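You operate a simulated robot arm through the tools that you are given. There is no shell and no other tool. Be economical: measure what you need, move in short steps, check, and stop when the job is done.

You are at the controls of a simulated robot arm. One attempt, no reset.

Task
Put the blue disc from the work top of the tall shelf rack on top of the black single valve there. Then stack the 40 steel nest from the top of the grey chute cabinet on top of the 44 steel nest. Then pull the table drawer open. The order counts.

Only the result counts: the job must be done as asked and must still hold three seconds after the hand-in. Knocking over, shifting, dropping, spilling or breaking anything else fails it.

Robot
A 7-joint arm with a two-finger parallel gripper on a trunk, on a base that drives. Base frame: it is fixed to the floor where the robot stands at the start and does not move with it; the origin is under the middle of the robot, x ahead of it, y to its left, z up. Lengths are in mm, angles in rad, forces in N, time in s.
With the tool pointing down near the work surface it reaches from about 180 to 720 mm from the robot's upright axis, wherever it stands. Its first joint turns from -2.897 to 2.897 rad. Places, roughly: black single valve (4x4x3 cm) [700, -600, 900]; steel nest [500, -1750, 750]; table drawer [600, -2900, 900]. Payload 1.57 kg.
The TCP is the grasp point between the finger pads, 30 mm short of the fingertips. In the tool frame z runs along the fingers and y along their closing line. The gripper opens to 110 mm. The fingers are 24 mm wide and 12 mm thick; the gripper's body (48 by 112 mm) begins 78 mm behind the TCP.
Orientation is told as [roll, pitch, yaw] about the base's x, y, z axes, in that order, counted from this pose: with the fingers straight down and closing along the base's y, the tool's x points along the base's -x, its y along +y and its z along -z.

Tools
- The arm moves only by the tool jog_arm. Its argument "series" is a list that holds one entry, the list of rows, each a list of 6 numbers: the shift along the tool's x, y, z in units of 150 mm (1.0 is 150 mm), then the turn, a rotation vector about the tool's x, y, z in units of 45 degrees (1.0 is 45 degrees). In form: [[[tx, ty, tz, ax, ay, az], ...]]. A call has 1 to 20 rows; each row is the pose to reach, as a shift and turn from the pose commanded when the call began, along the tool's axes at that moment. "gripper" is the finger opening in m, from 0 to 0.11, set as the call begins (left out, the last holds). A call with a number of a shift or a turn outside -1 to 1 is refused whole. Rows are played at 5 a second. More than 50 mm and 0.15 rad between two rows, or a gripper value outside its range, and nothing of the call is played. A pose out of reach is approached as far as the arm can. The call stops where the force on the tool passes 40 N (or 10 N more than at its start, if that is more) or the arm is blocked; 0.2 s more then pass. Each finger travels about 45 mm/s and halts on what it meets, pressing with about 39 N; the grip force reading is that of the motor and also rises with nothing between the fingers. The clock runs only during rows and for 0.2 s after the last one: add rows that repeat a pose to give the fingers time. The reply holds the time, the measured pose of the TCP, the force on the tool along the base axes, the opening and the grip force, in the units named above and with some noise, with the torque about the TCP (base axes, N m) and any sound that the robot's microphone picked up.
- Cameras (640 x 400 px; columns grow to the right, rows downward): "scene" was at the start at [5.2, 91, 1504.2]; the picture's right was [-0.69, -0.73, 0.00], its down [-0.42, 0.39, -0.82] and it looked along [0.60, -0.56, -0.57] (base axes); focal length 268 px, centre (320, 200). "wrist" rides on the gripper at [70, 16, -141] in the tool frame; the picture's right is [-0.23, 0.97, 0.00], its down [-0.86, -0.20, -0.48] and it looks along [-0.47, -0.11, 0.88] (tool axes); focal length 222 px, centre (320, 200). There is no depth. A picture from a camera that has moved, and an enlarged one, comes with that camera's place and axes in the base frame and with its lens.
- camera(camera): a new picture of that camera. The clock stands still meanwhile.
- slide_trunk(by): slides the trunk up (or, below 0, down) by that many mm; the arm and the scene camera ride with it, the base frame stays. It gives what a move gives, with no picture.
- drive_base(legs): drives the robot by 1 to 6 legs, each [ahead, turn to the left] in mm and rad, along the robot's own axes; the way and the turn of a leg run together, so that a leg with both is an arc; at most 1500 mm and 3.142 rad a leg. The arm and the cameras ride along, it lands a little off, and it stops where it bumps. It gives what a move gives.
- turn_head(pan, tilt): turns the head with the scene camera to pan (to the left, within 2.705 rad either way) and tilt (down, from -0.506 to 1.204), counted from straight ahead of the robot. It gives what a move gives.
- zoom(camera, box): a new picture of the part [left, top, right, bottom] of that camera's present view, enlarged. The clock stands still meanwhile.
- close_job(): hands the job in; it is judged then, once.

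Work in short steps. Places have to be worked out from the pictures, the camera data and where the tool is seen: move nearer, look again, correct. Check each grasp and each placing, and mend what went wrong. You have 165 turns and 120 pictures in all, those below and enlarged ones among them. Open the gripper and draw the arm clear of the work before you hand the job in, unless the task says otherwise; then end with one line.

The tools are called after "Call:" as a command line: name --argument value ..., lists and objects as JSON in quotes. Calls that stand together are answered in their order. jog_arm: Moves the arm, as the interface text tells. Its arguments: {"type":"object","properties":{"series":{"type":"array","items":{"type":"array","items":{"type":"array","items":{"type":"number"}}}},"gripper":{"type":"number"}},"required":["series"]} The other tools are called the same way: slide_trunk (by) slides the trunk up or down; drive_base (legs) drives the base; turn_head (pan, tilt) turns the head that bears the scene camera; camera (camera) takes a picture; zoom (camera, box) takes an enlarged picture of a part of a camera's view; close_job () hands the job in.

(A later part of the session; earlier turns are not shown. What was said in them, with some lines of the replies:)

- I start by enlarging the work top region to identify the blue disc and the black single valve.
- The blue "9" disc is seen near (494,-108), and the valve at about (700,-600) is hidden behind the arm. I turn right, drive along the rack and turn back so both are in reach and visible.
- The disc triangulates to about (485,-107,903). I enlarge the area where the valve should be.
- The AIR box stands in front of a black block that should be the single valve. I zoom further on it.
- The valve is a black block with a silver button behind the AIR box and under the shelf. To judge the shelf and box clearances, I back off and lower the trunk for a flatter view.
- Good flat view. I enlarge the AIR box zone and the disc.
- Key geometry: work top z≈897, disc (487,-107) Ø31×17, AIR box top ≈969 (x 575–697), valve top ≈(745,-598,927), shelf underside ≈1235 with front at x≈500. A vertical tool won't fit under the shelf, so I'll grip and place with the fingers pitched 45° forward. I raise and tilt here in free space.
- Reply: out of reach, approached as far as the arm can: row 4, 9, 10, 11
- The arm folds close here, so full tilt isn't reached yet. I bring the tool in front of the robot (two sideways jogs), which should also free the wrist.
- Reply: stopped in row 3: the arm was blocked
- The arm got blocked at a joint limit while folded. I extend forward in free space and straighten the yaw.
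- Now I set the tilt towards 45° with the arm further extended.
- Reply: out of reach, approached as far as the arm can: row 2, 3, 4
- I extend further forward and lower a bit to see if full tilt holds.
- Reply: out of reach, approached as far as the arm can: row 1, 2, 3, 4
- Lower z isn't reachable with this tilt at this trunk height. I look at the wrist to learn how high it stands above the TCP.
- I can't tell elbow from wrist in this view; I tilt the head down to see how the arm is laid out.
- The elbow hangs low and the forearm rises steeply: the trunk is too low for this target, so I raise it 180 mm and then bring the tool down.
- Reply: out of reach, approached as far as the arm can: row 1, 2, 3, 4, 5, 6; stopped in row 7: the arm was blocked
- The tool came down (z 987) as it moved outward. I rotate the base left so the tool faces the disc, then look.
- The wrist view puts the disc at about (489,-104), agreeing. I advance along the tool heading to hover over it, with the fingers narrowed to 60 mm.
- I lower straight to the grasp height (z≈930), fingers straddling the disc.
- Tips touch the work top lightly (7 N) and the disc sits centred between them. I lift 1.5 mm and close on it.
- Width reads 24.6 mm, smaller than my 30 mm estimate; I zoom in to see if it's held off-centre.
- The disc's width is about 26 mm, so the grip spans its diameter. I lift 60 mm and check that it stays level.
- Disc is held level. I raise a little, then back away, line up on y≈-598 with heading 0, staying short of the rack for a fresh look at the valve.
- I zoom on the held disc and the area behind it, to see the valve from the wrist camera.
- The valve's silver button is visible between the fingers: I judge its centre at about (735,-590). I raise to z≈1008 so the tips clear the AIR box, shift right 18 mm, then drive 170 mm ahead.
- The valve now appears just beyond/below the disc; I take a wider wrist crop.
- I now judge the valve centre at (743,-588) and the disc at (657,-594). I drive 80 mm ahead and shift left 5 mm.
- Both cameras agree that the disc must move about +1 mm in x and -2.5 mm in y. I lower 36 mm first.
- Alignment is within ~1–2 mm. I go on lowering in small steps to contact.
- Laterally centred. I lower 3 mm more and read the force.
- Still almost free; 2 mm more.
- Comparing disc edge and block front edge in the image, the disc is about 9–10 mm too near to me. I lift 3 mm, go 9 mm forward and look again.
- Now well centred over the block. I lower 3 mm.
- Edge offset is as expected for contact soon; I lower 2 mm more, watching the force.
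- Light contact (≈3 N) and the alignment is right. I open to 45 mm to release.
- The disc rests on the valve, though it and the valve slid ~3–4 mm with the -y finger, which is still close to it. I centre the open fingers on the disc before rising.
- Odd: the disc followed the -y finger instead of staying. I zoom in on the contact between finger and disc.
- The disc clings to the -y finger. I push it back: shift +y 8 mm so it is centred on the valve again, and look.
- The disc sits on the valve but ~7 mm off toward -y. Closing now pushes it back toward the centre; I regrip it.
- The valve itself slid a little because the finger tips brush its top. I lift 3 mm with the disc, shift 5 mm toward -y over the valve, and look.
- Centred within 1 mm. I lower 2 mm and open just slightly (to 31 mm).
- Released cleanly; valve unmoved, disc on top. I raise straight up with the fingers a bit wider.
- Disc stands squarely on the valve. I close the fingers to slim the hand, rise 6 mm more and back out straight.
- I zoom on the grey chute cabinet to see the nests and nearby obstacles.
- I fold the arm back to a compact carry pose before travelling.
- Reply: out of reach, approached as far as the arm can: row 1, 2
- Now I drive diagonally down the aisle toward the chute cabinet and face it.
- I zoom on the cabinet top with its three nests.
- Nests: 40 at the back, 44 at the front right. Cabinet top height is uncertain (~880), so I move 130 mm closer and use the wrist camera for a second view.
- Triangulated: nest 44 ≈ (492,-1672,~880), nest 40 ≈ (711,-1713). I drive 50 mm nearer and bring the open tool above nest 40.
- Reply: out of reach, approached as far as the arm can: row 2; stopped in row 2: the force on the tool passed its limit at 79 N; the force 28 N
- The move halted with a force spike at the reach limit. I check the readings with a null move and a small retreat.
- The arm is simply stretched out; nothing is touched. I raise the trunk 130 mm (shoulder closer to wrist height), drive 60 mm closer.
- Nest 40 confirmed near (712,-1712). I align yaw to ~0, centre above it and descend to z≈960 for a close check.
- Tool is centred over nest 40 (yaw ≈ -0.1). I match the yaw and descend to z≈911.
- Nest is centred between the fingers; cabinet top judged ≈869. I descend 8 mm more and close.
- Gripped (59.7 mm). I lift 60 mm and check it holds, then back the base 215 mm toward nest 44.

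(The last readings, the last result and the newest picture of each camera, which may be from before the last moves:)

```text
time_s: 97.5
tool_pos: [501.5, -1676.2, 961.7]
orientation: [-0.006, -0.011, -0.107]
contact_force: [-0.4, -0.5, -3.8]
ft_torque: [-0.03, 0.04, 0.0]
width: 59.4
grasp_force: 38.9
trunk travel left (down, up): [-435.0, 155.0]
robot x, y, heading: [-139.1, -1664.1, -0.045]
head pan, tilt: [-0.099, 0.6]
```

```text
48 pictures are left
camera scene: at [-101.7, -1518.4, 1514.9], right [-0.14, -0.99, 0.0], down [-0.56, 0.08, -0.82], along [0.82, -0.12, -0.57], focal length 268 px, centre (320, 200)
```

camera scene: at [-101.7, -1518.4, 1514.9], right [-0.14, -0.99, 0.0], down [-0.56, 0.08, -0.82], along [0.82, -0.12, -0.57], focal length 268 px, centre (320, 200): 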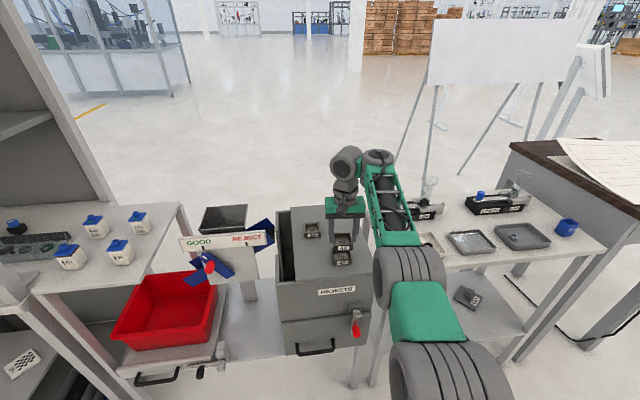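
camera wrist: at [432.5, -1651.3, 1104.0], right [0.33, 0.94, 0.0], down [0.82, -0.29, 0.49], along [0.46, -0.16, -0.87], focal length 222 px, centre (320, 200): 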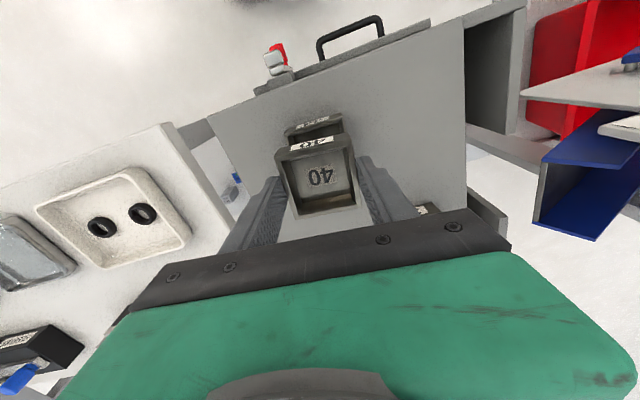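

Nest 40 is held above nest 44. I zoom both views to align.

Call:
zoom --camera "wrist" --box '[240, 90, 400, 190]'

Call:
zoom --camera "scene" --box '[304, 215, 384, 265]'

```text
4.00 times, centred on (320, 140) of wrist
camera zoom: at [432.5, -1651.3, 1104.0], right [0.33, 0.94, 0.0], down [0.82, -0.29, 0.49], along [0.46, -0.16, -0.87], focal length 888 px, centre (320, 440)
```

zoom: 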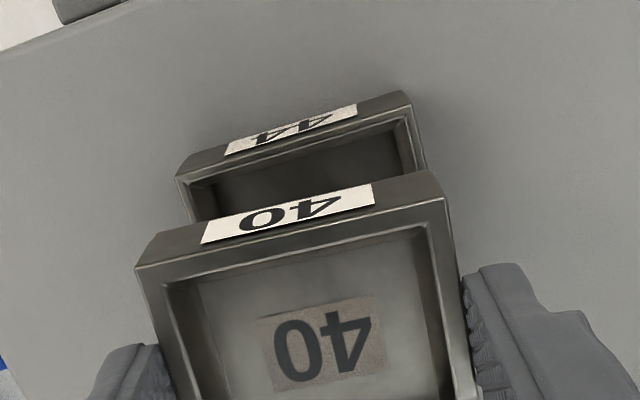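

```text
8.00 times, centred on (344, 240) of scene
camera zoom: at [-101.7, -1518.4, 1514.9], right [-0.14, -0.99, 0.0], down [-0.56, 0.08, -0.82], along [0.82, -0.12, -0.57], focal length 2144 px, centre (128, -120)
```

zoom: 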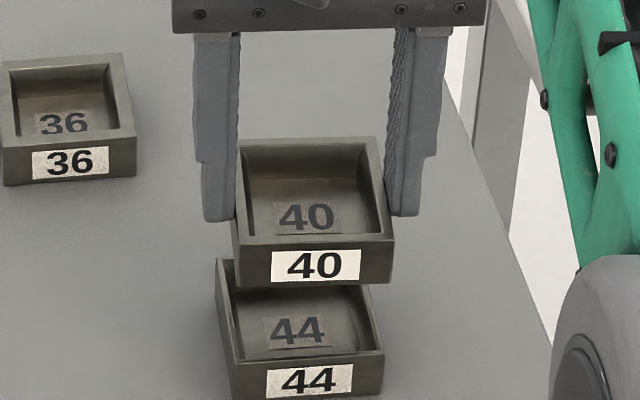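

Both views agree: shift about (-4.3,+3.3) mm and turn +0.094 rad to match nest 44. I do so and lower 22 mm.

Call:
jog_arm --series '[[[0.015, 0.01, 0, 0, 0, -0.06], [0.031, 0.019, 0, 0, 0, -0.12], [0.031, 0.019, 0.08, 0, 0, -0.12], [0.031, 0.019, 0.147, 0, 0, -0.12], [0.031, 0.019, 0.147, 0, 0, -0.12]]]'

Call:
zoom --camera "wrist" --box '[240, 90, 400, 190]'

Call:
zoom --camera "scene" --box '[304, 220, 384, 270]'

```text
time_s: 98.7
tool_pos: [495.8, -1672.8, 939.8]
orientation: [-0.007, -0.012, -0.012]
contact_force: [-0.3, 0.1, -2.3]
ft_torque: [-0.04, 0.03, -0.02]
width: 59.3
grasp_force: 39.5
trunk travel left (down, up): [-435.0, 155.0]
robot x, y, heading: [-135.8, -1668.1, -0.04]
head pan, tilt: [-0.099, 0.6]
```

```text
4.00 times, centred on (320, 140) of wrist
camera zoom: at [425.3, -1654.9, 1081.6], right [0.24, 0.97, 0.0], down [0.85, -0.21, 0.49], along [0.48, -0.12, -0.87], focal length 888 px, centre (320, 440)
```

zoom: 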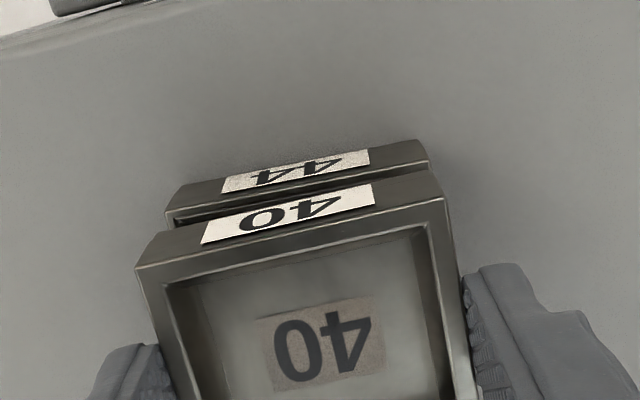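

```text
8.00 times, centred on (344, 245) of scene
camera zoom: at [-101.6, -1518.5, 1514.9], right [-0.14, -0.99, 0.0], down [-0.56, 0.08, -0.82], along [0.82, -0.12, -0.57], focal length 2144 px, centre (128, -160)
```

zoom: 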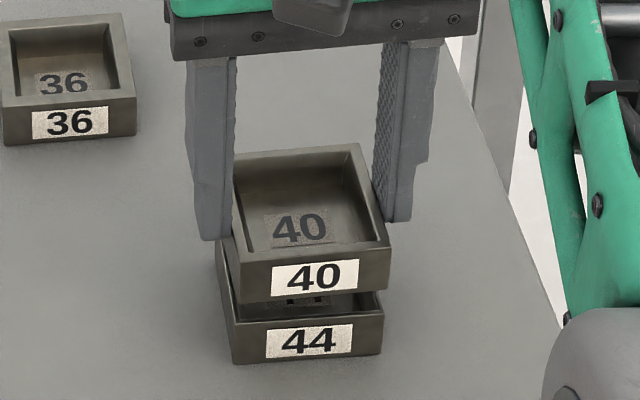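

Nearly aligned: trim +1.7 mm in x, -0.02 rad, and lower 8 mm.

Call:
jog_arm --series '[[[-0.011, 0.004, 0.02, 0, 0, 0.025], [-0.011, 0.004, 0.053, 0, 0, 0.025], [-0.011, 0.004, 0.053, 0, 0, 0.025]]]'

Call:
zoom --camera "scene" --box '[304, 220, 384, 270]'

Call:
zoom --camera "wrist" --box '[240, 90, 400, 190]'

```text
time_s: 99.5
tool_pos: [497.7, -1671.6, 933.7]
orientation: [-0.007, -0.013, -0.031]
contact_force: [0.8, -0.2, -2.4]
ft_torque: [-0.02, 0.02, -0.02]
width: 59.7
grasp_force: 38.9
trunk travel left (down, up): [-435.0, 155.0]
robot x, y, heading: [-136.6, -1661.5, -0.043]
head pan, tilt: [-0.099, 0.6]
```

```text
8.00 times, centred on (344, 245) of scene
camera zoom: at [-101.6, -1518.5, 1514.9], right [-0.14, -0.99, 0.0], down [-0.56, 0.08, -0.82], along [0.82, -0.12, -0.57], focal length 2144 px, centre (128, -160)
```

zoom: 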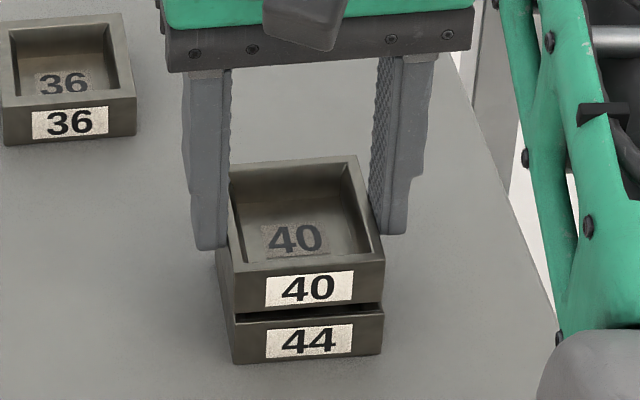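

```text
4.00 times, centred on (320, 140) of wrist
camera zoom: at [427.6, -1652.7, 1073.8], right [0.26, 0.97, 0.0], down [0.84, -0.22, 0.49], along [0.47, -0.13, -0.87], focal length 888 px, centre (320, 440)
```

zoom: 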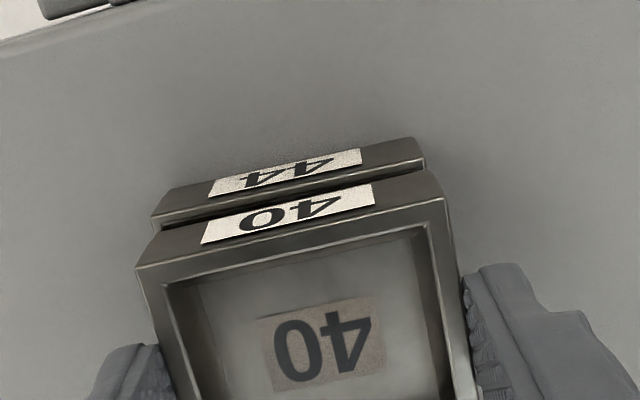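

Alignment within about 1 mm. I lower 3 mm and read the force.

Call:
jog_arm --series '[[[0, -0.004, 0.01, 0, 0, 0], [0, -0.004, 0.02, 0, 0, 0], [0, -0.004, 0.02, 0, 0, 0]]]'

Call:
jog_arm --series '[[[0, 0, 0.007, 0, 0, 0], [0, 0, 0.007, 0, 0, 0], [0, 0, 0.007, 0, 0, 0]]]'

```text
time_s: 100.3
tool_pos: [498.6, -1672.5, 929.5]
orientation: [-0.003, -0.013, -0.031]
contact_force: [-0.1, -0.1, -3.7]
ft_torque: [0.0, 0.07, 0.01]
width: 59.8
grasp_force: 39.3
trunk travel left (down, up): [-435.0, 155.0]
robot x, y, heading: [-138.1, -1663.9, -0.042]
head pan, tilt: [-0.099, 0.6]
```

```text
time_s: 101.1
tool_pos: [498.1, -1672.7, 929.9]
orientation: [-0.004, -0.013, -0.032]
contact_force: [0.1, -0.6, -1.7]
ft_torque: [0.08, 0.06, -0.04]
width: 59.4
grasp_force: 39.2
trunk travel left (down, up): [-435.0, 155.0]
robot x, y, heading: [-137.7, -1664.5, -0.039]
head pan, tilt: [-0.099, 0.6]
```

The load is starting to transfer (-3.5 → -1.7 N). One more mm.

Call:
jog_arm --series '[[[0, 0, 0.006, 0, 0, 0], [0, 0, 0.006, 0, 0, 0], [0, 0, 0.006, 0, 0, 0]]]'

Call:
zoom --camera "scene" --box '[304, 220, 384, 270]'

```text
time_s: 101.9
tool_pos: [499.5, -1674.0, 929.3]
orientation: [-0.005, -0.014, -0.031]
contact_force: [-1.2, 2.0, 6.3]
ft_torque: [0.39, 0.28, -0.04]
width: 59.3
grasp_force: 38.7
trunk travel left (down, up): [-435.0, 155.0]
robot x, y, heading: [-134.4, -1663.7, -0.044]
head pan, tilt: [-0.099, 0.6]
```

```text
8.00 times, centred on (344, 245) of scene
camera zoom: at [-102.6, -1518.3, 1515.0], right [-0.14, -0.99, 0.0], down [-0.56, 0.08, -0.83], along [0.82, -0.12, -0.56], focal length 2144 px, centre (128, -160)
```

zoom: 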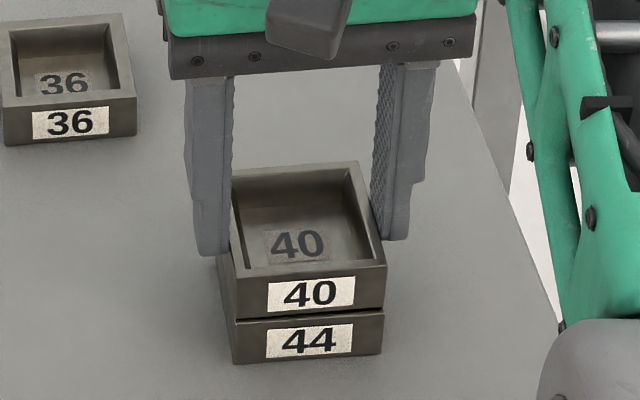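

Seated with ~10 N. I release by opening to 80 mm.

Call:
jog_arm --series '[[[0, 0, -0.004, 0, 0, 0], [0, 0, -0.004, 0, 0, 0], [0, 0, -0.004, 0, 0, 0], [0, 0, -0.004, 0, 0, 0]]]' --gripper 0.08

Call:
jog_arm --series '[[[0, 0, -0.1, 0, 0, 0], [0, 0, -0.35, 0, 0, 0], [0, 0, -0.65, 0, 0, 0], [0, 0, -0.95, 0, 0, 0], [0, 0, -0.95, 0, 0, 0]]]'

Call:
zoom --camera "scene" --box '[304, 220, 384, 270]'

Call:
zoom --camera "wrist" --box '[220, 80, 428, 210]'

```text
time_s: 102.9
tool_pos: [499.6, -1673.1, 928.6]
orientation: [-0.006, -0.013, -0.032]
contact_force: [0.1, -0.3, -0.1]
ft_torque: [-0.02, 0.01, -0.02]
width: 80.2
grasp_force: 0.1
trunk travel left (down, up): [-435.0, 155.0]
robot x, y, heading: [-139.6, -1663.9, -0.045]
head pan, tilt: [-0.099, 0.6]
```

```text
time_s: 104.1
tool_pos: [495.3, -1674.0, 1069.5]
orientation: [-0.007, -0.012, -0.031]
contact_force: [-0.2, 0.2, 0.0]
ft_torque: [0.03, -0.02, 0.01]
width: 80.0
grasp_force: 0.2
trunk travel left (down, up): [-435.0, 155.0]
robot x, y, heading: [-137.5, -1663.1, -0.041]
head pan, tilt: [-0.099, 0.6]
```

```text
8.00 times, centred on (344, 245) of scene
camera zoom: at [-102.0, -1518.4, 1514.9], right [-0.14, -0.99, 0.0], down [-0.56, 0.08, -0.83], along [0.82, -0.12, -0.56], focal length 2144 px, centre (128, -160)
```

zoom: 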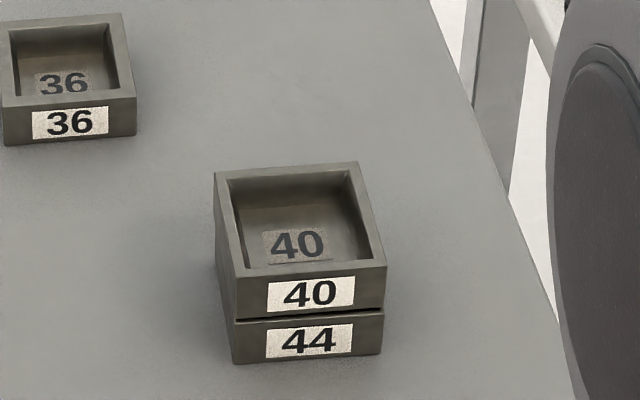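

```text
3.08 times, centred on (324, 145) of wrist
camera zoom: at [425.2, -1653.7, 1210.6], right [0.26, 0.97, 0.0], down [0.84, -0.22, 0.49], along [0.47, -0.13, -0.87], focal length 684 px, centre (308, 369)
```

zoom: 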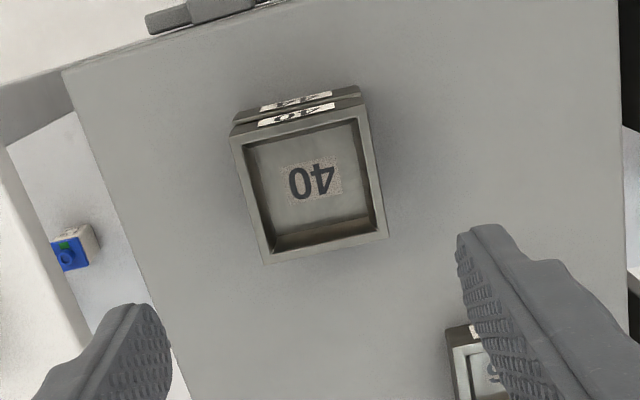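

The stack is neat. Now I retract the arm, back off, and drive to the drawer table (knob estimated near (447,-2900,911)).

Call:
jog_arm --series '[[[0.25, 0, -0.07, 0, 0, 0], [0.5, 0, -0.14, 0, 0, 0], [0.75, 0, -0.2, 0, 0, 0], [1, 0, -0.27, 0, 0, 0], [1, 0, -0.27, 0, 0, 0]]]' --gripper 0.06

Call:
drive_base --legs '[[-130, 0], [0, -1.53], [1180, 0], [0, 1.57]]'

Call:
camera --camera "scene"

```text
time_s: 105.3
tool_pos: [344.2, -1666.3, 1108.4]
orientation: [-0.005, -0.014, -0.031]
contact_force: [-0.2, -0.2, 0.5]
ft_torque: [0.01, -0.02, 0.01]
width: 59.9
grasp_force: 0.1
trunk travel left (down, up): [-435.0, 155.0]
robot x, y, heading: [-136.9, -1663.2, -0.038]
head pan, tilt: [-0.099, 0.6]
```

```text
time_s: 119.8
tool_pos: [177.6, -2828.4, 1110.0]
orientation: [-0.005, -0.012, -0.027]
contact_force: [-0.8, 0.4, 0.3]
ft_torque: [0.02, 0.02, 0.0]
width: 60.1
grasp_force: 0.1
trunk travel left (down, up): [-435.0, 155.0]
robot x, y, heading: [-305.1, -2826.0, -0.039]
head pan, tilt: [-0.099, 0.6]
```

```text
38 pictures are left
camera scene: at [-270.3, -2681.3, 1514.9], right [-0.14, -0.99, 0.0], down [-0.56, 0.08, -0.83], along [0.82, -0.11, -0.56], focal length 268 px, centre (320, 200)
```

scene: 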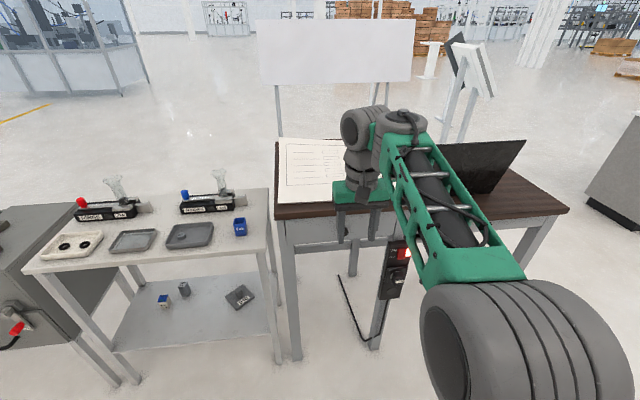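

The gripper hides part of the drawer; I zoom on it.

Call:
zoom --camera "scene" --box '[264, 180, 424, 280]'

Call:
camera --camera "wrist"

```text
4.00 times, centred on (344, 230) of scene
camera zoom: at [-270.3, -2681.3, 1514.9], right [-0.14, -0.99, 0.0], down [-0.56, 0.08, -0.83], along [0.82, -0.11, -0.56], focal length 1072 px, centre (224, 80)
```

zoom: 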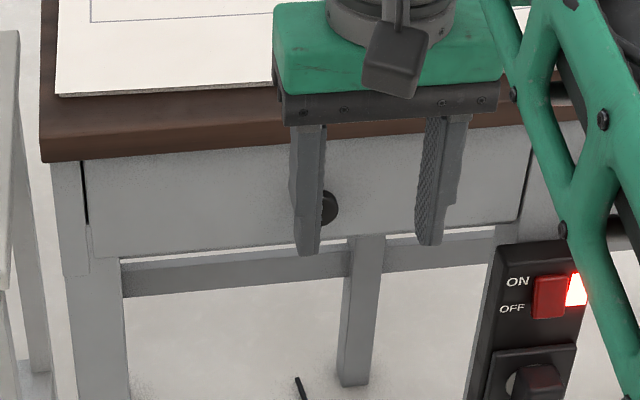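

```text
36 pictures are left
camera wrist: at [106.6, -2808.6, 1250.6], right [0.25, 0.97, 0.0], down [0.84, -0.22, 0.49], along [0.47, -0.13, -0.87], focal length 222 px, centre (320, 200)
```

wrist: 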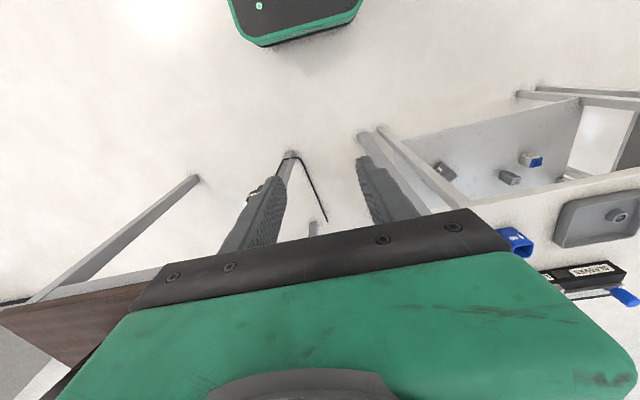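

The knob is near (434,-2868,~900). I square the heading, drive a bit nearer, lower the tool in front of the drawer and tilt it 37° forward so the wrist camera sees the knob.

Call:
drive_base --legs '[[0, 0.039], [60, 0]]'

Call:
jog_arm --series '[[[-0.12, -0.05, 0.2, 0, 0, 0], [-0.24, -0.1, 0.4, 0, 0, 0], [-0.36, -0.15, 0.6, 0, 0, 0], [-0.48, -0.2, 0.8, 0, 0, 0], [-0.6, -0.27, 1, 0, 0, 0], [-0.6, -0.27, 1, 0, 0, 0]]]'

Call:
jog_arm --series '[[[0, 0, 0, 0, -0.16, 0], [0, 0, 0, 0, -0.32, 0], [0, 0, 0, 0, -0.48, 0], [0, 0, 0, 0, -0.64, 0], [0, 0, 0, 0, -0.8, 0], [0, 0, 0, 0, -0.8, 0]]]'

Call:
camera --camera "wrist"

```text
time_s: 121.1
tool_pos: [237.7, -2809.4, 1109.1]
orientation: [-0.004, -0.012, 0.012]
contact_force: [-0.5, 0.4, -0.4]
ft_torque: [-0.02, -0.01, 0.03]
width: 60.0
grasp_force: 0.0
trunk travel left (down, up): [-435.0, 155.0]
robot x, y, heading: [-247.0, -2826.9, 0.001]
head pan, tilt: [-0.099, 0.6]
```

```text
time_s: 122.5
tool_pos: [329.3, -2850.6, 960.2]
orientation: [-0.005, -0.012, 0.011]
contact_force: [0.0, 1.1, -0.6]
ft_torque: [-0.01, 0.0, -0.05]
width: 59.9
grasp_force: 0.1
trunk travel left (down, up): [-435.0, 155.0]
robot x, y, heading: [-241.4, -2824.8, 0.0]
head pan, tilt: [-0.099, 0.6]
```

```text
time_s: 123.9
tool_pos: [326.6, -2846.6, 946.7]
orientation: [-0.004, -0.611, 0.017]
contact_force: [-1.1, 0.4, -0.6]
ft_torque: [-0.01, -0.04, 0.03]
width: 60.1
grasp_force: 0.0
out of reach, approached as far as the arm can: row 1
trunk travel left (down, up): [-435.0, 155.0]
robot x, y, heading: [-243.9, -2825.2, -0.004]
head pan, tilt: [-0.099, 0.6]
```

```text
35 pictures are left
camera wrist: at [188.8, -2832.5, 1022.5], right [0.17, 0.98, 0.13], down [0.43, -0.19, 0.88], along [0.89, -0.1, -0.45], focal length 222 px, centre (320, 200)
```

wrist: 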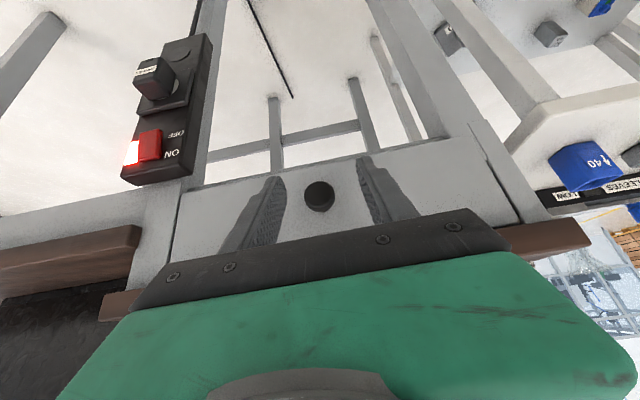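

The knob is centred between the fingers in the wrist view. I take a scene zoom to triangulate its distance.

Call:
zoom --camera "scene" --box '[270, 190, 430, 290]'

Call:
zoom --camera "wrist" --box '[240, 150, 400, 250]'

```text
4.00 times, centred on (350, 240) of scene
camera zoom: at [-215.3, -2680.0, 1517.2], right [-0.1, -1.0, 0.0], down [-0.56, 0.06, -0.83], along [0.82, -0.08, -0.56], focal length 1072 px, centre (200, 40)
```

zoom: 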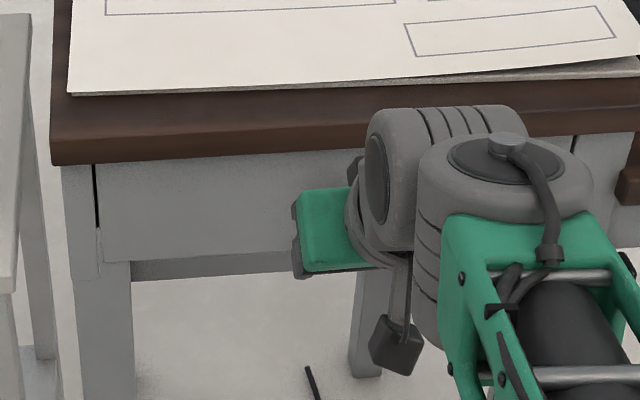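

```text
4.00 times, centred on (320, 200) of wrist
camera zoom: at [188.8, -2832.5, 1022.5], right [0.17, 0.98, 0.13], down [0.43, -0.19, 0.88], along [0.89, -0.1, -0.45], focal length 888 px, centre (320, 200)
```

zoom: 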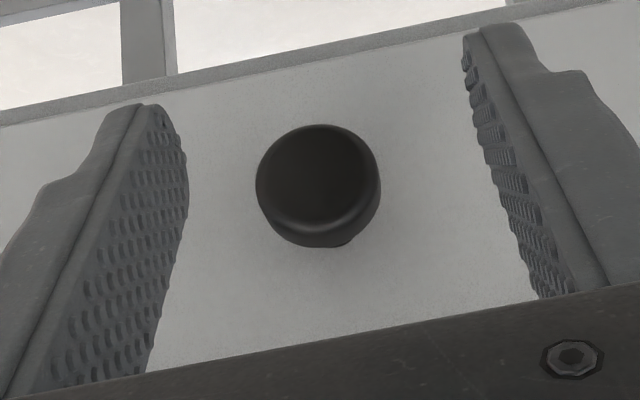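

Knob ≈ (420,-2860,901), Ø≈36. I advance part way (50 mm), dropping to its height and shifting -15 mm in y, then look.

Call:
jog_arm --series '[[[-0.06, -0.05, 0.12, 0, 0, 0], [-0.12, -0.099, 0.24, 0, 0, 0], [-0.168, -0.099, 0.342, 0, 0, 0], [-0.168, -0.099, 0.342, 0, 0, 0]]]'

Call:
zoom --camera "wrist" --box '[240, 130, 400, 230]'

```text
time_s: 124.9
tool_pos: [380.3, -2863.7, 934.7]
orientation: [-0.009, -0.642, 0.016]
contact_force: [0.1, -0.2, -0.7]
ft_torque: [0.03, 0.0, 0.02]
width: 60.2
grasp_force: 0.0
trunk travel left (down, up): [-435.0, 155.0]
robot x, y, heading: [-242.1, -2828.9, -0.002]
head pan, tilt: [-0.099, 0.6]
```

```text
4.00 times, centred on (320, 180) of wrist
camera zoom: at [241.1, -2848.7, 1007.3], right [0.17, 0.98, 0.13], down [0.4, -0.19, 0.9], along [0.9, -0.1, -0.42], focal length 888 px, centre (320, 280)
```

zoom: 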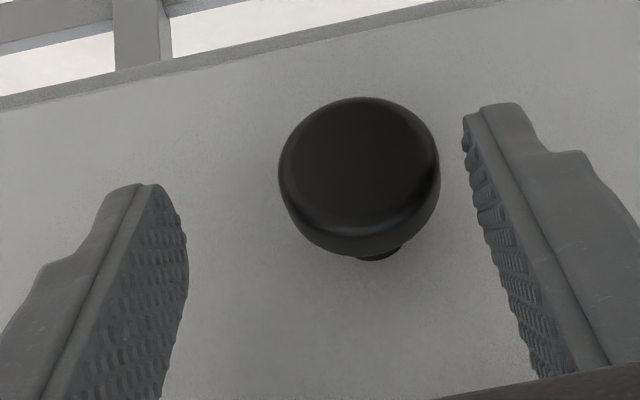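

Knob refined to front x≈424, y≈-2855, z≈894. I shift +8 mm and advance so that the fingers straddle the cap.

Call:
jog_arm --series '[[[-0.01, 0.052, 0.03, 0, 0, 0], [-0.05, 0.052, 0.13, 0, 0, 0], [-0.09, 0.052, 0.22, 0, 0, 0], [-0.112, 0.052, 0.273, 0, 0, 0], [-0.112, 0.052, 0.273, 0, 0, 0]]]'

Call:
zoom --camera "wrist" --box '[240, 110, 400, 210]'

```text
time_s: 125.7
tool_pos: [401.2, -2858.3, 915.9]
orientation: [-0.006, -0.628, 0.01]
contact_force: [-30.1, 1.9, 7.6]
ft_torque: [-0.25, 0.33, -0.87]
width: 58.4
grasp_force: 0.0
trunk travel left (down, up): [-435.0, 155.0]
robot x, y, heading: [-246.5, -2826.8, -0.002]
head pan, tilt: [-0.099, 0.6]
stopped in row 3: the force on the tool passed its limit at 64 N (the readings are from after the stop); the commanded pose is now the measured one
```

```text
4.00 times, centred on (320, 160) of wrist
camera zoom: at [260.9, -2841.7, 990.3], right [0.18, 0.98, 0.13], down [0.41, -0.19, 0.89], along [0.89, -0.11, -0.44], focal length 888 px, centre (320, 360)
```

zoom: 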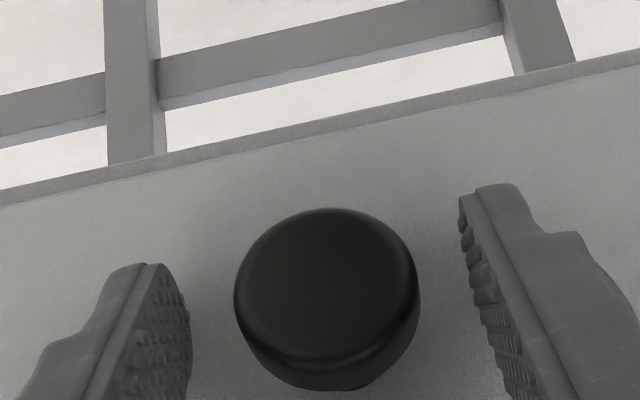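

The -y fingertip touched the drawer front (face at x≈428), so the knob is nearer than thought and the fingers already flank it. I back off 4 mm and close on the knob.

Call:
jog_arm --series '[[[0.021, 0, -0.016, 0, 0, 0], [0.021, 0, -0.016, 0, 0, 0]]]'

Call:
jog_arm --series '[[[0, 0, 0, 0, 0, 0], [0, 0, 0, 0, 0, 0], [0, 0, 0, 0, 0, 0], [0, 0, 0, 0, 0, 0]]]' --gripper 0.01

Call:
zoom --camera "wrist" --box '[240, 110, 400, 210]'

```text
time_s: 126.3
tool_pos: [400.2, -2857.9, 916.1]
orientation: [-0.007, -0.632, 0.012]
contact_force: [-12.2, 1.2, -1.1]
ft_torque: [0.12, 0.2, -0.37]
width: 59.0
grasp_force: 0.1
trunk travel left (down, up): [-435.0, 155.0]
robot x, y, heading: [-246.7, -2827.8, 0.001]
head pan, tilt: [-0.099, 0.6]
```

```text
time_s: 127.3
tool_pos: [400.1, -2856.3, 916.3]
orientation: [-0.007, -0.63, 0.016]
contact_force: [-12.7, 11.4, -0.1]
ft_torque: [0.19, 0.07, 0.23]
width: 33.5
grasp_force: 36.7
trunk travel left (down, up): [-435.0, 155.0]
robot x, y, heading: [-245.7, -2828.2, 0.003]
head pan, tilt: [-0.099, 0.6]
```

```text
4.00 times, centred on (320, 160) of wrist
camera zoom: at [260.4, -2840.5, 990.2], right [0.17, 0.98, 0.13], down [0.41, -0.19, 0.89], along [0.9, -0.1, -0.43], focal length 888 px, centre (320, 360)
```

zoom: 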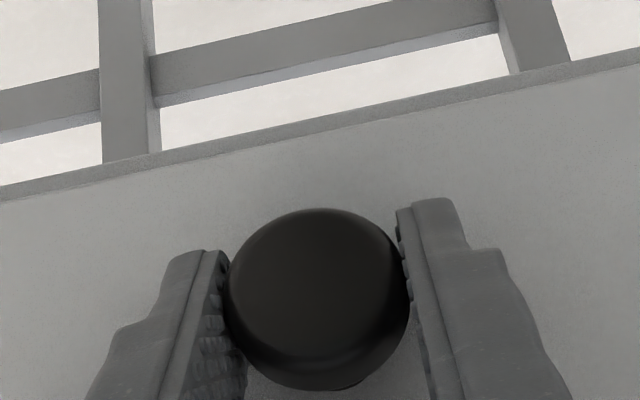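

Gripped at 33.5 mm, the knob's diameter. I pull by driving the base straight back, 50 mm first.

Call:
drive_base --legs '[[-50, 0]]'

Call:
zoom --camera "wrist" --box '[160, 100, 480, 300]'

```text
time_s: 128.2
tool_pos: [349.9, -2855.1, 918.2]
orientation: [-0.008, -0.633, 0.018]
contact_force: [-0.5, 24.5, -1.3]
ft_torque: [0.17, -0.28, 0.21]
width: 33.1
grasp_force: 41.4
trunk travel left (down, up): [-435.0, 155.0]
robot x, y, heading: [-293.6, -2823.5, 0.002]
head pan, tilt: [-0.099, 0.6]
```

```text
2.00 times, centred on (320, 200) of wrist
camera zoom: at [210.9, -2840.1, 990.2], right [0.17, 0.98, 0.13], down [0.41, -0.19, 0.89], along [0.9, -0.1, -0.43], focal length 444 px, centre (320, 200)
```

zoom: 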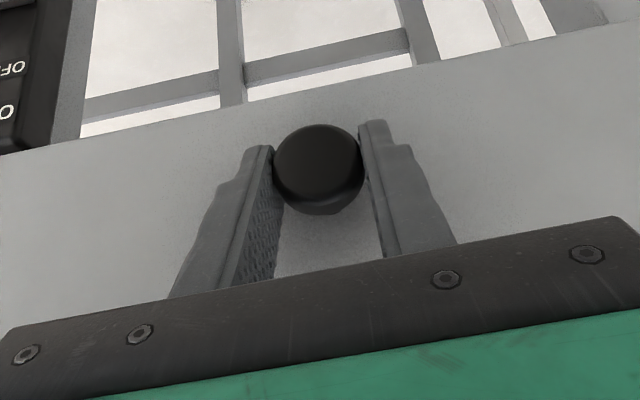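

The drawer follows. A side load of 24 N built up, so I relieve it with a 2 mm shift and pull 80 mm more.

Call:
jog_arm --series '[[[0, 0.014, 0, 0, 0, 0], [0, 0.014, 0, 0, 0, 0]]]'

Call:
drive_base --legs '[[-80, 0]]'

```text
time_s: 128.8
tool_pos: [351.1, -2855.7, 915.6]
orientation: [-0.005, -0.632, 0.013]
contact_force: [0.3, -1.7, 1.1]
ft_torque: [-0.14, 0.31, 0.08]
width: 33.4
grasp_force: 41.9
trunk travel left (down, up): [-435.0, 155.0]
robot x, y, heading: [-294.0, -2826.6, -0.003]
head pan, tilt: [-0.099, 0.6]
```

```text
time_s: 129.9
tool_pos: [268.4, -2855.9, 916.9]
orientation: [-0.005, -0.631, 0.015]
contact_force: [-0.6, -1.2, 1.7]
ft_torque: [0.05, 0.31, 0.05]
width: 33.5
grasp_force: 40.9
trunk travel left (down, up): [-435.0, 155.0]
robot x, y, heading: [-376.4, -2826.4, 0.001]
head pan, tilt: [-0.099, 0.6]
```

About 132 mm open with low load. I check with the scene camera.

Call:
camera --camera "scene"

```text
28 pictures are left
camera scene: at [-348.0, -2680.3, 1515.0], right [-0.1, -1.0, 0.0], down [-0.56, 0.05, -0.83], along [0.82, -0.08, -0.56], focal length 268 px, centre (320, 200)
```

scene: 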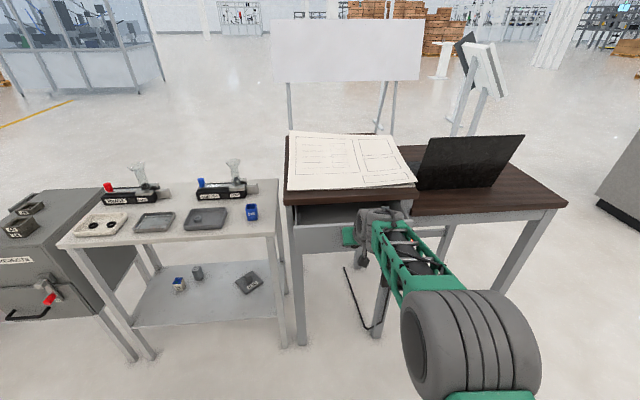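

The drawer is clearly open. I pull 60 mm more and check whether a stop is reached.

Call:
drive_base --legs '[[-60, 0]]'

Call:
zoom --camera "wrist" --box '[160, 100, 480, 300]'

```text
time_s: 130.9
tool_pos: [207.8, -2854.6, 916.7]
orientation: [-0.005, -0.631, 0.016]
contact_force: [-0.6, -1.7, 1.3]
ft_torque: [0.04, 0.2, 0.0]
width: 33.3
grasp_force: 41.4
trunk travel left (down, up): [-435.0, 155.0]
robot x, y, heading: [-437.5, -2828.8, 0.001]
head pan, tilt: [-0.099, 0.6]
```

```text
2.00 times, centred on (320, 200) of wrist
camera zoom: at [68.7, -2839.5, 990.3], right [0.17, 0.98, 0.13], down [0.41, -0.19, 0.89], along [0.9, -0.1, -0.43], focal length 444 px, centre (320, 200)
```

zoom: 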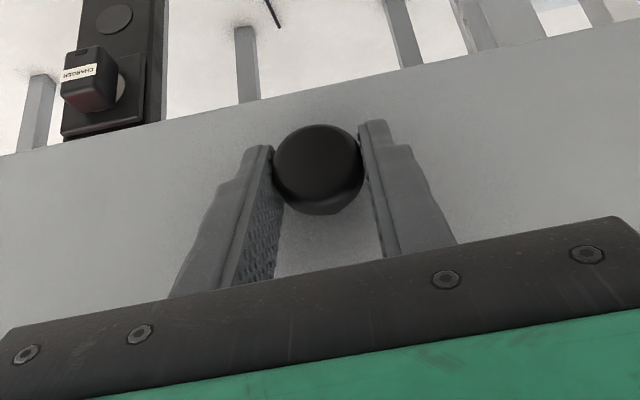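

Still gripped with no stop felt at 192 mm. One more 40 mm for margin.

Call:
drive_base --legs '[[-40, 0]]'

```text
time_s: 131.8
tool_pos: [173.5, -2853.5, 917.3]
orientation: [-0.006, -0.632, 0.015]
contact_force: [1.5, 0.9, 2.2]
ft_torque: [0.03, 0.32, -0.01]
width: 33.5
grasp_force: 41.1
trunk travel left (down, up): [-435.0, 155.0]
robot x, y, heading: [-469.9, -2825.1, 0.004]
head pan, tilt: [-0.099, 0.6]
stopped in leg 1: the robot was blocked; the commanded pose is now the measured one
```

The drawer reached its stop (~226 mm open). I open the fingers and withdraw along the tool axis.

Call:
jog_arm --series '[[[0, 0, 0, 0, 0, 0], [0, 0, 0, 0, 0, 0], [0, 0, 0, 0, 0, 0], [0, 0, 0, 0, 0, 0]]]' --gripper 0.07

Call:
jog_arm --series '[[[0, 0, -0.2, 0, 0, 0], [0, 0, -0.4, 0, 0, 0], [0, 0, -0.6, 0, 0, 0], [0, 0, -0.8, 0, 0, 0], [0, 0, -0.8, 0, 0, 0]]]'

Call:
camera --camera "scene"

Call:
camera --camera "wrist"

```text
time_s: 132.8
tool_pos: [173.6, -2854.5, 916.1]
orientation: [-0.003, -0.632, 0.015]
contact_force: [-0.6, -0.5, 0.2]
ft_torque: [0.0, -0.02, -0.01]
width: 70.0
grasp_force: 0.0
trunk travel left (down, up): [-435.0, 155.0]
robot x, y, heading: [-472.8, -2826.2, 0.004]
head pan, tilt: [-0.099, 0.6]
```

```text
time_s: 134.0
tool_pos: [101.4, -2855.7, 1013.0]
orientation: [-0.007, -0.63, 0.016]
contact_force: [0.4, 0.8, -0.6]
ft_torque: [0.01, 0.02, -0.02]
width: 69.9
grasp_force: 0.1
trunk travel left (down, up): [-435.0, 155.0]
robot x, y, heading: [-467.0, -2827.0, 0.006]
head pan, tilt: [-0.099, 0.6]
```

```text
26 pictures are left
camera scene: at [-444.0, -2680.2, 1514.9], right [-0.1, -1.0, 0.0], down [-0.56, 0.05, -0.83], along [0.82, -0.08, -0.56], focal length 268 px, centre (320, 200)
```

scene: 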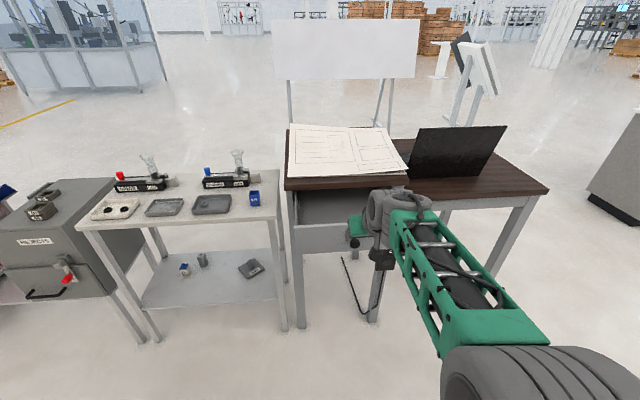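

```text
25 pictures are left
camera wrist: at [-37.7, -2839.8, 1086.8], right [0.17, 0.98, 0.13], down [0.41, -0.19, 0.89], along [0.9, -0.1, -0.43], focal length 222 px, centre (320, 200)
```

wrist: 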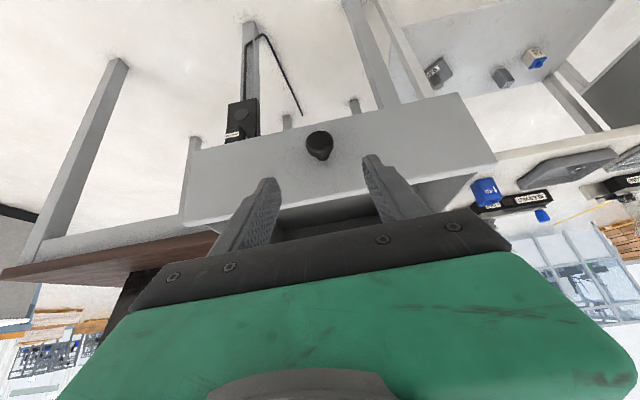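

The drawer stands fully open, the gripper is open and clear, and the nest stack is still in place at the left of the picture. I hand the job in.

Call:
close_job

```text
The job is handed in.
```

The job is handed in, with all three steps done in the order asked. The blue disc is on the black single valve, the 40 nest is stacked on the 44 nest, and the table drawer is pulled open to its stop, about 226 mm. While I was placing the disc, the valve slid about 2–3 mm from where it stood.
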